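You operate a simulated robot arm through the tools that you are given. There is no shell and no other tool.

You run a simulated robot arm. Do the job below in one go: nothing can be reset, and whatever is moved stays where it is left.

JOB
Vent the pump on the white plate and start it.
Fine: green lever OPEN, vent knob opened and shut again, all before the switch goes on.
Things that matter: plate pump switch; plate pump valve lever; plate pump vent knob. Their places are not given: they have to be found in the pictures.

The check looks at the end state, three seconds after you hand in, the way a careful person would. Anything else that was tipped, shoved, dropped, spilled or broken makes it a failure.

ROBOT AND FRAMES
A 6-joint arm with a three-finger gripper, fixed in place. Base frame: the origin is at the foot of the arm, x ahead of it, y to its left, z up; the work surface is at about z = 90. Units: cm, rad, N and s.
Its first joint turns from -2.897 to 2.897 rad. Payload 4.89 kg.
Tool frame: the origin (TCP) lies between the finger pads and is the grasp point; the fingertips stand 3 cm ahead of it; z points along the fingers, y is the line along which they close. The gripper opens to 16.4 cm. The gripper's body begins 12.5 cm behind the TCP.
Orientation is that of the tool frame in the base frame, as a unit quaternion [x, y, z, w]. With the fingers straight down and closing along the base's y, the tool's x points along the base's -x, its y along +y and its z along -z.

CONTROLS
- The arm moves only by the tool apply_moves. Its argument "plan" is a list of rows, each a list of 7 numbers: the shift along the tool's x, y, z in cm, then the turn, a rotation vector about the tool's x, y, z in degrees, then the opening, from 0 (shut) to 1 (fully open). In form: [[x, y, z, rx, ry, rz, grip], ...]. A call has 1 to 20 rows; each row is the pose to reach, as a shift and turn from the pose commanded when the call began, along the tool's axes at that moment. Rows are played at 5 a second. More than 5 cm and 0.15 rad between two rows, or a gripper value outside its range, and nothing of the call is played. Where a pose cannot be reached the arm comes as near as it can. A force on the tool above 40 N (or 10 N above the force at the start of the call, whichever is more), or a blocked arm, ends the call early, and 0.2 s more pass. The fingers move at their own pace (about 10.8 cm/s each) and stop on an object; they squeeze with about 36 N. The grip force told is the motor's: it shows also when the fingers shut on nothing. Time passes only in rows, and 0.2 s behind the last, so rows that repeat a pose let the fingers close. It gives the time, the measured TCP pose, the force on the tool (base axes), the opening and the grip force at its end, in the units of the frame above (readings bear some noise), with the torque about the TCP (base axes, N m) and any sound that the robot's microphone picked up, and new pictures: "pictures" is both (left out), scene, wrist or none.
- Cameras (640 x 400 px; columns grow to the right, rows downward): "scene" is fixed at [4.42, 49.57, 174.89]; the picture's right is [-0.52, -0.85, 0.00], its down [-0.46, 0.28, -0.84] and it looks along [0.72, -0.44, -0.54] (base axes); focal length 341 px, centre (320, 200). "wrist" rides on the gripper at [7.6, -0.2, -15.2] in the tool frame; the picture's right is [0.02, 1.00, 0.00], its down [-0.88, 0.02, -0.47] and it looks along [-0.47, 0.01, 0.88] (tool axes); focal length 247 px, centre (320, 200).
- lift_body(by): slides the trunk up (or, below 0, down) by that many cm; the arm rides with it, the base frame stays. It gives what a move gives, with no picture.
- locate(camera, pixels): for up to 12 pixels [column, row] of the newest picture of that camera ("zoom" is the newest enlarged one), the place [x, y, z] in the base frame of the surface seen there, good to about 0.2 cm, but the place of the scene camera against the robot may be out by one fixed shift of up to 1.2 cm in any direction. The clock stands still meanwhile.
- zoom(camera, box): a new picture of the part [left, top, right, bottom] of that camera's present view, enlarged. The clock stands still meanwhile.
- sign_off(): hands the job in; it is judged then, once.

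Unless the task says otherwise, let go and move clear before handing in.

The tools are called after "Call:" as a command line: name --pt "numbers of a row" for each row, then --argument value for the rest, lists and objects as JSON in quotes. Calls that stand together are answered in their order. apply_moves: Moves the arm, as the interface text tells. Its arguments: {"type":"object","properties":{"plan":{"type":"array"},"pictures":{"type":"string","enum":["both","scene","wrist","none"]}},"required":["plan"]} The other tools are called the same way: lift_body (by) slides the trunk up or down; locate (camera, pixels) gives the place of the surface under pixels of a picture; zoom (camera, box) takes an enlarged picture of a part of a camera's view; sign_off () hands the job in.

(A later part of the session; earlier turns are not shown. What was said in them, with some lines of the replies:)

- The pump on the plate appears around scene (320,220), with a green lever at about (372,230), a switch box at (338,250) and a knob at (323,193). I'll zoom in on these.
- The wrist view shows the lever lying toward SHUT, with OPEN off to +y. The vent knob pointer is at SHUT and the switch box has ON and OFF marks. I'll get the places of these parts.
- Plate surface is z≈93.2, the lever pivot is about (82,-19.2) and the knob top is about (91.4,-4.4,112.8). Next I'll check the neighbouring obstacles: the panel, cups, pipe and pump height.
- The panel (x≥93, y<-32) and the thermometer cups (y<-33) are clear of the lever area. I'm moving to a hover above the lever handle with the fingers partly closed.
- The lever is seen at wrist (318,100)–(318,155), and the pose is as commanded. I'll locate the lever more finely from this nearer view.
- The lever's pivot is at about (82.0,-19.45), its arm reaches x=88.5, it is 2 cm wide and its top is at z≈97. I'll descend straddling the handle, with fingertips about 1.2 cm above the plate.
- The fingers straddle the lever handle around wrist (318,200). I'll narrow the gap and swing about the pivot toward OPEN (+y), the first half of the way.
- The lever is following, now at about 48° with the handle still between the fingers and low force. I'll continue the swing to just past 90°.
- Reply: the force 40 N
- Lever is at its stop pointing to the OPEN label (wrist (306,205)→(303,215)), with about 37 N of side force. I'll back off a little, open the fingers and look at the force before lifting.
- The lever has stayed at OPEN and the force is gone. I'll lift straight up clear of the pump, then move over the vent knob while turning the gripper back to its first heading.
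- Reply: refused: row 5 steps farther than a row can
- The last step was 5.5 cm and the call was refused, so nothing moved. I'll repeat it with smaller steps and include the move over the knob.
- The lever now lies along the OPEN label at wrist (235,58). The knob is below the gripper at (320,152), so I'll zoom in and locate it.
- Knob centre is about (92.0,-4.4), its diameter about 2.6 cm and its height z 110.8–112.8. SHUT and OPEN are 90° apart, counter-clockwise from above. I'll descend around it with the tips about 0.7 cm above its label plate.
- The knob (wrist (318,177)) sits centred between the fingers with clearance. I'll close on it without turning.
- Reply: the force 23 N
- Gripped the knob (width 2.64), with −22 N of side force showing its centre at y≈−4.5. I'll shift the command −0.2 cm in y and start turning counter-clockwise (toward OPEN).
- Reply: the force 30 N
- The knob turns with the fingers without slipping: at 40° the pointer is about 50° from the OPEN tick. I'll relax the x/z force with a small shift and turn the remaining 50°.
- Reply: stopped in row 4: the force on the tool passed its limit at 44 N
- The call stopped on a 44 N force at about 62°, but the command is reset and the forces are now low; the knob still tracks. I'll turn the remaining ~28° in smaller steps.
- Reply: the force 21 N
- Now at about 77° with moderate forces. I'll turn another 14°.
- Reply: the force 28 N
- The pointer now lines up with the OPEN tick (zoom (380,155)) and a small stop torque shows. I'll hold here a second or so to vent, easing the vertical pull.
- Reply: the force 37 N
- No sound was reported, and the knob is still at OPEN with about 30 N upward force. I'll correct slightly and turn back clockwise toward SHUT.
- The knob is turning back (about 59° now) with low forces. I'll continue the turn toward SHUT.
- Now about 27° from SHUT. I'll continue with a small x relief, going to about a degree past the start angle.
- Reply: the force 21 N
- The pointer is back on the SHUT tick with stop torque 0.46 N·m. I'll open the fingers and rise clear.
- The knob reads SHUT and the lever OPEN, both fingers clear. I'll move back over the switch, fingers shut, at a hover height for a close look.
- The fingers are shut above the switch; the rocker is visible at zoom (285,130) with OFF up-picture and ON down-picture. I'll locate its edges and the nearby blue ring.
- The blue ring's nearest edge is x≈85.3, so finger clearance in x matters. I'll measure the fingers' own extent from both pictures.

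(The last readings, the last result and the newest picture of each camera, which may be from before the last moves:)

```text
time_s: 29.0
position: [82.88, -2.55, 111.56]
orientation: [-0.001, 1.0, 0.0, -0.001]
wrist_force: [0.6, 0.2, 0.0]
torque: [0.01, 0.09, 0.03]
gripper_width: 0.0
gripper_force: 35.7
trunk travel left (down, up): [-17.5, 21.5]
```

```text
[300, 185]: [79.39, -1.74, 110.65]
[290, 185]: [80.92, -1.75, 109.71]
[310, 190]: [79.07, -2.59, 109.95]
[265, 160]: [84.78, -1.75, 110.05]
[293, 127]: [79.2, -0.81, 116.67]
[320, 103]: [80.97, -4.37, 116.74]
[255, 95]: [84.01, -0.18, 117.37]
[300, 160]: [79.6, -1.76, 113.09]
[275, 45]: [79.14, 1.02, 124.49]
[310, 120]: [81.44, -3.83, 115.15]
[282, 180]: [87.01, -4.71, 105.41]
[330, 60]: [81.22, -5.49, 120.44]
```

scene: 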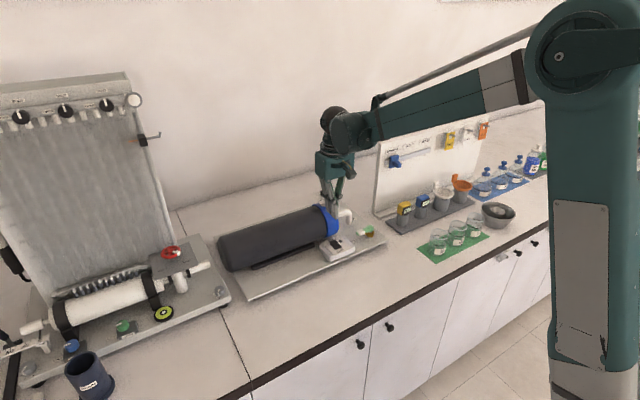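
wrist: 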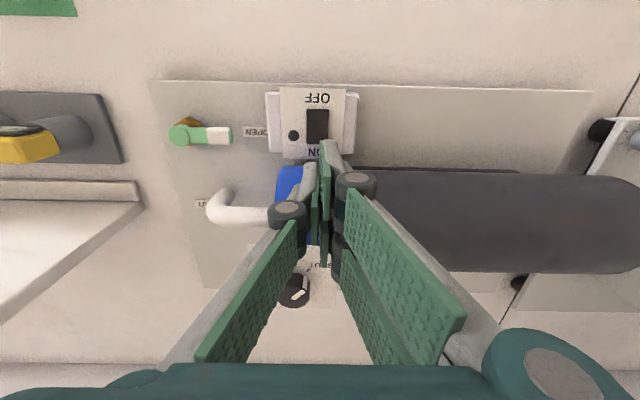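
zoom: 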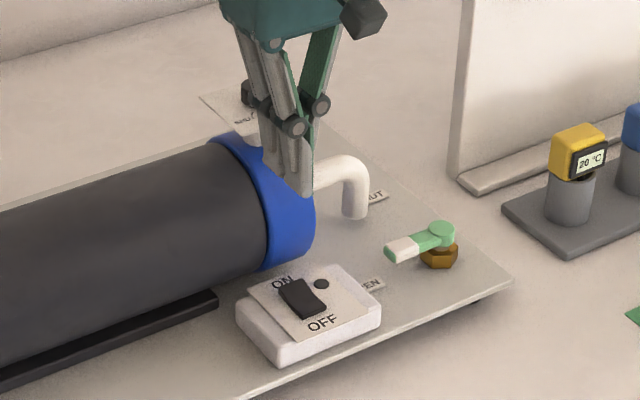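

The picture readings show this hand has two fingers on the +y_t side (spanning x 79.7–86) and one on the other, so pressing now would hit both ends of the rocker. I'll rise, back off, turn the hand 90° and open it so the lone finger can press the ON end alone.

Call:
apply_moves --pt "0 0 -4 0 0 0 0" --pt "0 0 -8.5 0 0 0 0" --pt "0.5 0 -8.5 0 0 -8.2 0.1" --pt "1.0 0 -8.5 0 0 -16.4 0.2" --pt "1.5 0 -8.5 0 0 -24.6 0.3" --pt "2.0 0 -8.5 0 0 -32.8 0.4" --pt "2.5 0 -8.5 0 0 -41 0.49" --pt "3.0 0 -8.5 0 0 -49.2 0.49" --pt "3.5 -0.1 -8.5 0 0 -57.4 0.49" --pt "4.0 -0.1 -8.5 0 0 -65.6 0.49" --pt "4.4 -0.2 -8.5 0 0 -73.8 0.49" --pt "4.8 -0.2 -8.5 0 0 -82 0.49" --pt "4.8 -0.2 -8.5 0 0 -90 0.49" --pt "4.8 -0.2 -8.5 0 0 -90 0.49" --pictures "wrist"

```text
time_s: 32.0
position: [78.12, -2.73, 120.17]
orientation: [0.709, -0.706, -0.001, 0.002]
wrist_force: [0.7, -0.7, 0.3]
torque: [0.02, -0.01, 0.0]
gripper_width: 8.04
gripper_force: 0.0
trunk travel left (down, up): [-17.5, 21.5]
```

wrist: 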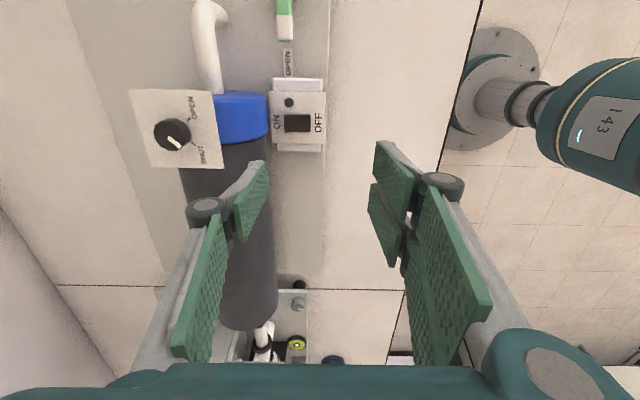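

The lone finger (left side, wrist (250,200)) is now on the +x side, and the pair is on the robot side. I'll tilt the hand 15° so it leans away from the pump and go down to a hover over the rocker.

Call:
apply_moves --pt "0 0 0 7.5 0 0 0.49" --pt "0 0 0 15 0 0 0.49" --pt "0 0 4 15 0 0 0.49" --pt "0 0 8 15 0 0 0.49" --pt "0 0 12 15 0 0 0.49" --pt "0 0 15 15 0 0 0.49" --pt "0 0 15 15 0 0 0.49"

Call:
zoom --camera "scene" --box '[290, 160, 390, 270]'

Call:
zoom --camera "wrist" --box '[200, 60, 360, 220]'

```text
time_s: 33.6
position: [78.09, -2.66, 105.08]
orientation: [0.702, -0.701, 0.091, -0.091]
wrist_force: [0.0, -0.5, -0.6]
torque: [0.0, 0.04, -0.02]
gripper_width: 8.03
gripper_force: 0.0
trunk travel left (down, up): [-17.5, 21.5]
```

scene: 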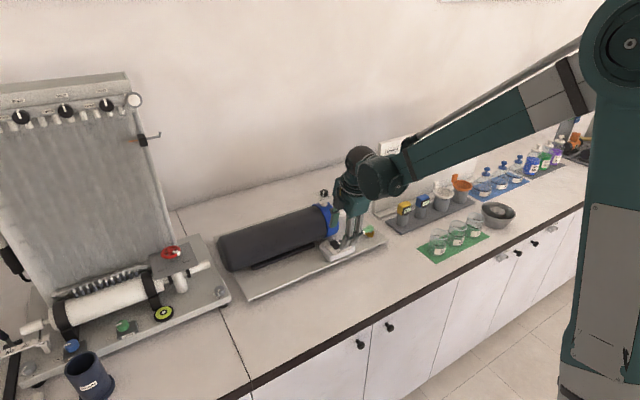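
wrist: 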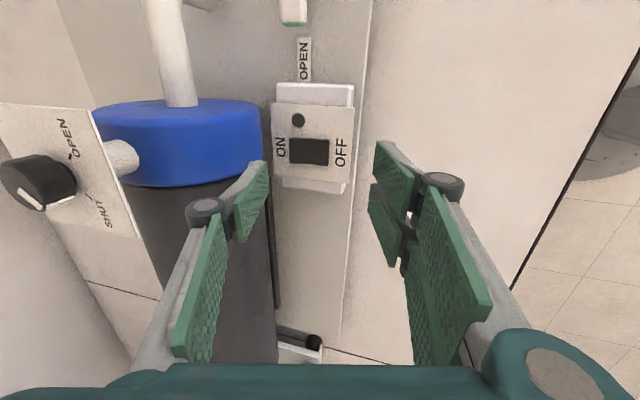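

```text
3.64 times, centred on (340, 215) of scene
```

zoom: 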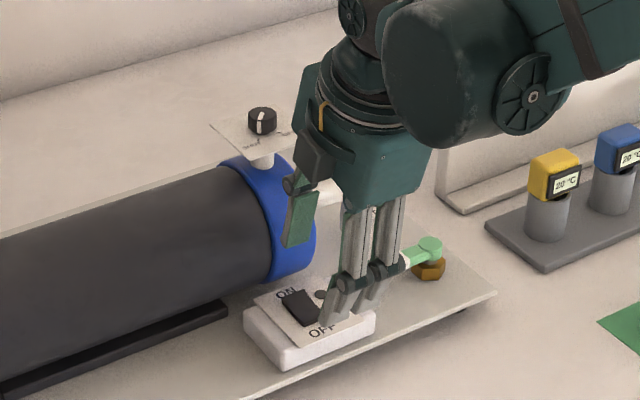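

```text
2.50 times, centred on (280, 140) of wrist
```

zoom: 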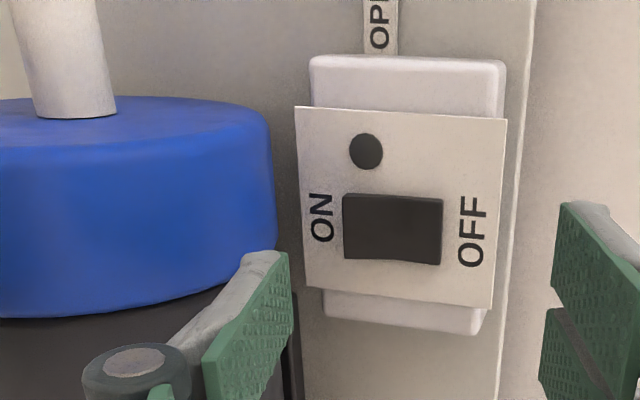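

I'll check where the lone finger's tip really is against the rocker before pressing.

Call:
locate --camera "wrist" --pixels '[[264, 164], [268, 170], [262, 180], [257, 166], [240, 225], [268, 195], [207, 206], [309, 150], [292, 150], [327, 150], [380, 145], [388, 200]]'

Call:
locate --camera "scene" --pixels '[[328, 227], [330, 225], [333, 213], [327, 215], [336, 240], [343, 243]]'

```text
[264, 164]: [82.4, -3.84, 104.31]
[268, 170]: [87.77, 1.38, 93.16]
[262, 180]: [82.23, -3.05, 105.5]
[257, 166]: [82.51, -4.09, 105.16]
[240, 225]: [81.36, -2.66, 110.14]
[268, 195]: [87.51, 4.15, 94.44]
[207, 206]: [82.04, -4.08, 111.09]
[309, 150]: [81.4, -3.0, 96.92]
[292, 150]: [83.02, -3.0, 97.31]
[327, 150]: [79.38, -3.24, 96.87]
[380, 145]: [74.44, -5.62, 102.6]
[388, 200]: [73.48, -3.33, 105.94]
```

```text
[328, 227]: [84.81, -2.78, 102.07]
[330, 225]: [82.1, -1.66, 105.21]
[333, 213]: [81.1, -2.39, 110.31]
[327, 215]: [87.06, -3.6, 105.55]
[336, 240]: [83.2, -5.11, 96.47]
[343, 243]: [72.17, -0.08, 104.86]
```

The lone finger's tip is at about (82.5,-2.7,104) and the rocker's ON end is at (83.0,-3.0,97.3). I'll go down 5.5 cm with a 0.2 cm shift in x, stopping just above the rocker.

Call:
apply_moves --pt "0 0.325 1.98 0 0 0 0.49" --pt "0 0.84 3.92 0 0 0 0.49" --pt "0 1.23 5.36 0 0 0 0.49" --pt "0 1.23 5.36 0 0 0 0.49"

Call:
zoom --camera "wrist" --box '[200, 80, 360, 240]'

Call:
zoom --camera "scene" --box '[290, 180, 390, 280]'

```text
time_s: 34.6
position: [78.23, -2.86, 99.65]
orientation: [0.702, -0.7, 0.091, -0.091]
wrist_force: [0.2, -0.3, -0.3]
torque: [-0.03, 0.01, 0.0]
gripper_width: 8.02
gripper_force: 0.0
trunk travel left (down, up): [-17.5, 21.5]
```

scene: 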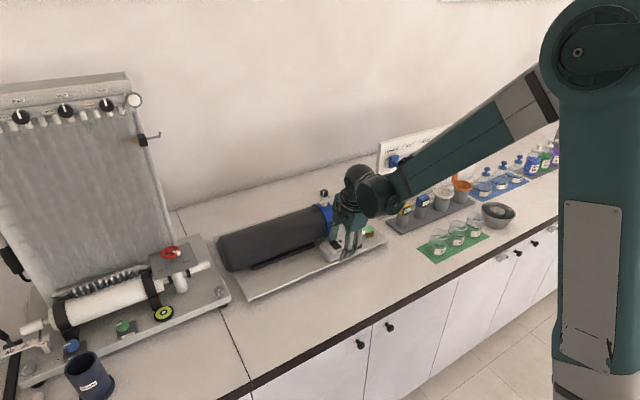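
wrist: 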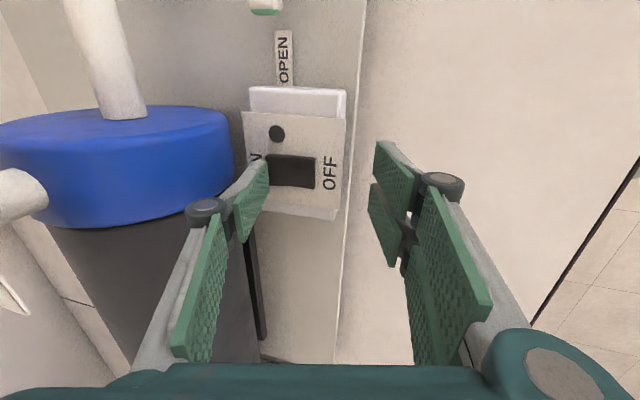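

```text
2.50 times, centred on (280, 160) of wrist
```

zoom: 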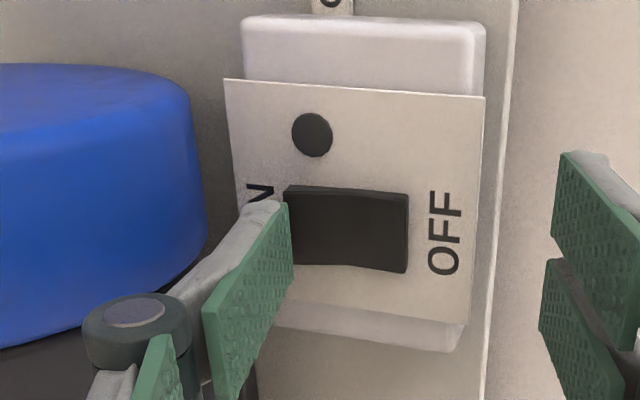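

```text
4.00 times, centred on (340, 230) of scene
```

zoom: 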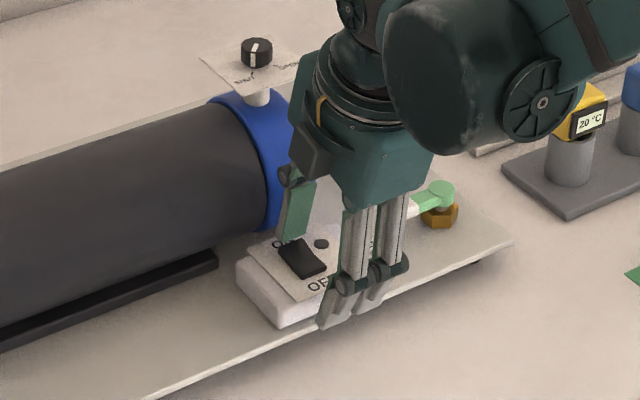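

The tip is just above the ON end of the rocker. I'll press down in small steps, watching the force.

Call:
apply_moves --pt "0 0.27 0.24 0 0 0 0.49" --pt "0 0.35 0.53 0 0 0 0.49" --pt "0 0.43 0.82 0 0 0 0.49" --pt "0 0.43 0.82 0 0 0 0.49" --pictures "wrist"

Call:
zoom --camera "wrist" --box '[200, 80, 360, 240]'

```text
time_s: 35.6
position: [77.99, -2.77, 98.67]
orientation: [0.702, -0.701, 0.091, -0.092]
wrist_force: [0.2, 0.2, 0.6]
torque: [0.0, -0.04, 0.05]
gripper_width: 8.07
gripper_force: 0.3
trunk travel left (down, up): [-17.5, 21.5]
```

wrist: 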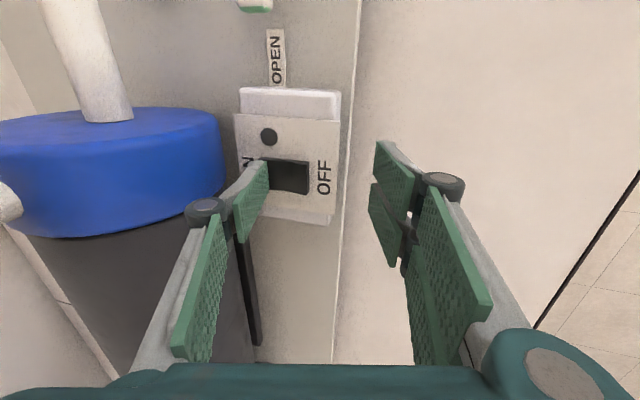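

```text
2.50 times, centred on (280, 160) of wrist
```

zoom: 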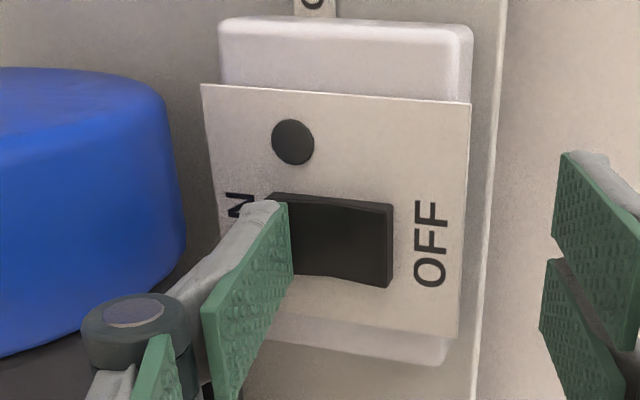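

Still very little force (gripper width nudged to 8.07), so contact is just starting. I'll keep pressing in small steps.

Call:
apply_moves --pt "0 0.05 0.19 0 0 0 0.49" --pt "0 0.1 0.39 0 0 0 0.49" --pt "0 0.13 0.48 0 0 0 0.49" --pt "0 0.13 0.48 0 0 0 0.49" --pictures "wrist"

Call:
zoom --camera "wrist" --box '[200, 80, 360, 240]'

```text
time_s: 36.6
position: [78.03, -2.81, 98.32]
orientation: [0.702, -0.7, 0.091, -0.092]
wrist_force: [3.5, -1.5, 25.9]
torque: [-0.03, -1.31, -0.16]
gripper_width: 8.78
gripper_force: 8.3
trunk travel left (down, up): [-17.5, 21.5]
heard: click
```

wrist: 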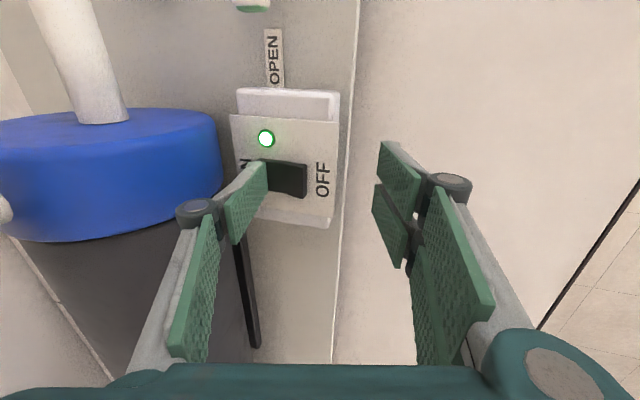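

```text
2.50 times, centred on (280, 160) of wrist
```

zoom: 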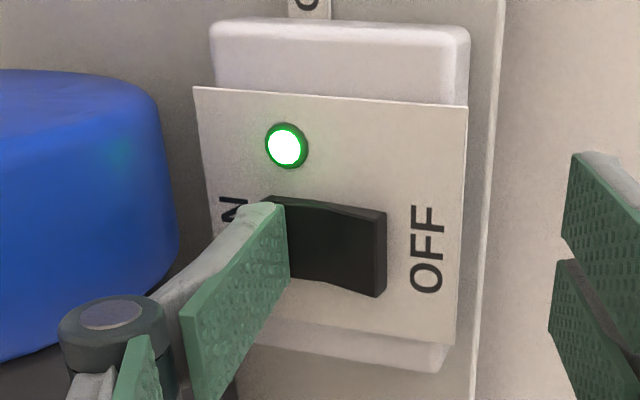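

A click was heard and the lamp is lit green (wrist (266,138)), so the switch is ON. I'll rise straight up, clear of the pump.

Call:
apply_moves --pt "0 -0.26 -0.97 0 0 0 0.52" --pt "0 -0.78 -2.9 0 0 0 0.52" --pt "0 -1.8 -6.7 0 0 0 0.52" --pt "0 -2.8 -10.5 0 0 0 0.52" --pt "0 -3.8 -14.3 0 0 0 0.52" --pt "0 -4.8 -18.1 0 0 0 0.52" --pt "0 -5.8 -21.9 0 0 0 0.52"

Call:
zoom --camera "scene" --box '[290, 170, 400, 270]'

Call:
zoom --camera "wrist" --box '[120, 0, 340, 200]'

```text
time_s: 38.2
position: [78.08, -2.75, 121.04]
orientation: [0.702, -0.701, 0.091, -0.091]
wrist_force: [0.7, -0.3, -0.7]
torque: [-0.02, 0.14, 0.0]
gripper_width: 8.55
gripper_force: 0.1
trunk travel left (down, up): [-17.5, 21.5]
```

scene: 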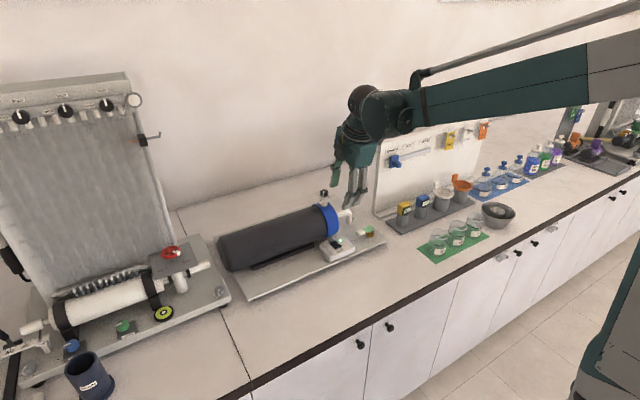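
wrist: 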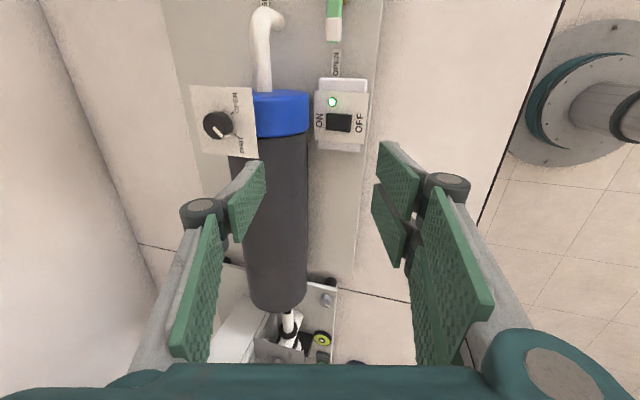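

```text
4.00 times, centred on (345, 220) of scene
```

zoom: 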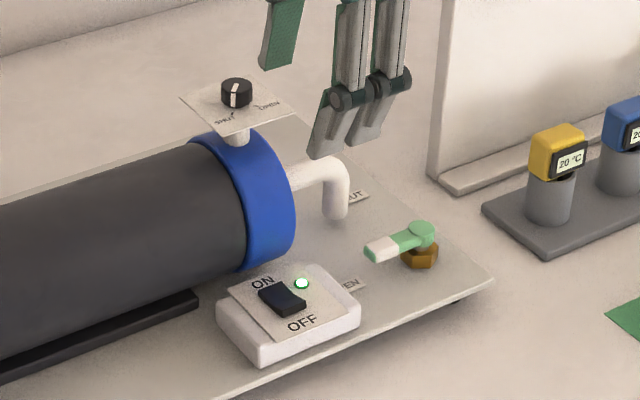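

```text
2.00 times, centred on (230, 100) of wrist
```

zoom: 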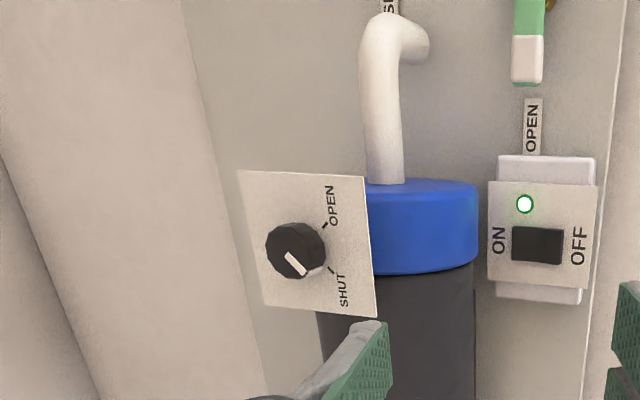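

The lever points at OPEN, the vent knob is back at SHUT, the switch lamp is green (ON), and nothing else looks disturbed. The hand is empty and well clear at z≈121, so I'm handing in.

Call:
sign_off

```text
The job is handed in.
```

The pump on the white plate has been vented and started, and the job is handed in.

- **Lever:** I swung the green lever from SHUT to its stop at OPEN, and it was still there in the last pictures.
- **Vent knob:** I turned it from SHUT to OPEN, held it there for about two seconds, then turned it back to SHUT. The pointer sits on the SHUT mark. The microphone picked up no sound during venting.
- **Switch:** I pressed it last. It clicked and the green lamp came on.

One turn of the knob stopped early on a 44 N force. The knob had not slipped, so I finished the turn in smaller steps. In the final pictures nothing else looks moved, and the hand is empty and clear of the pump.
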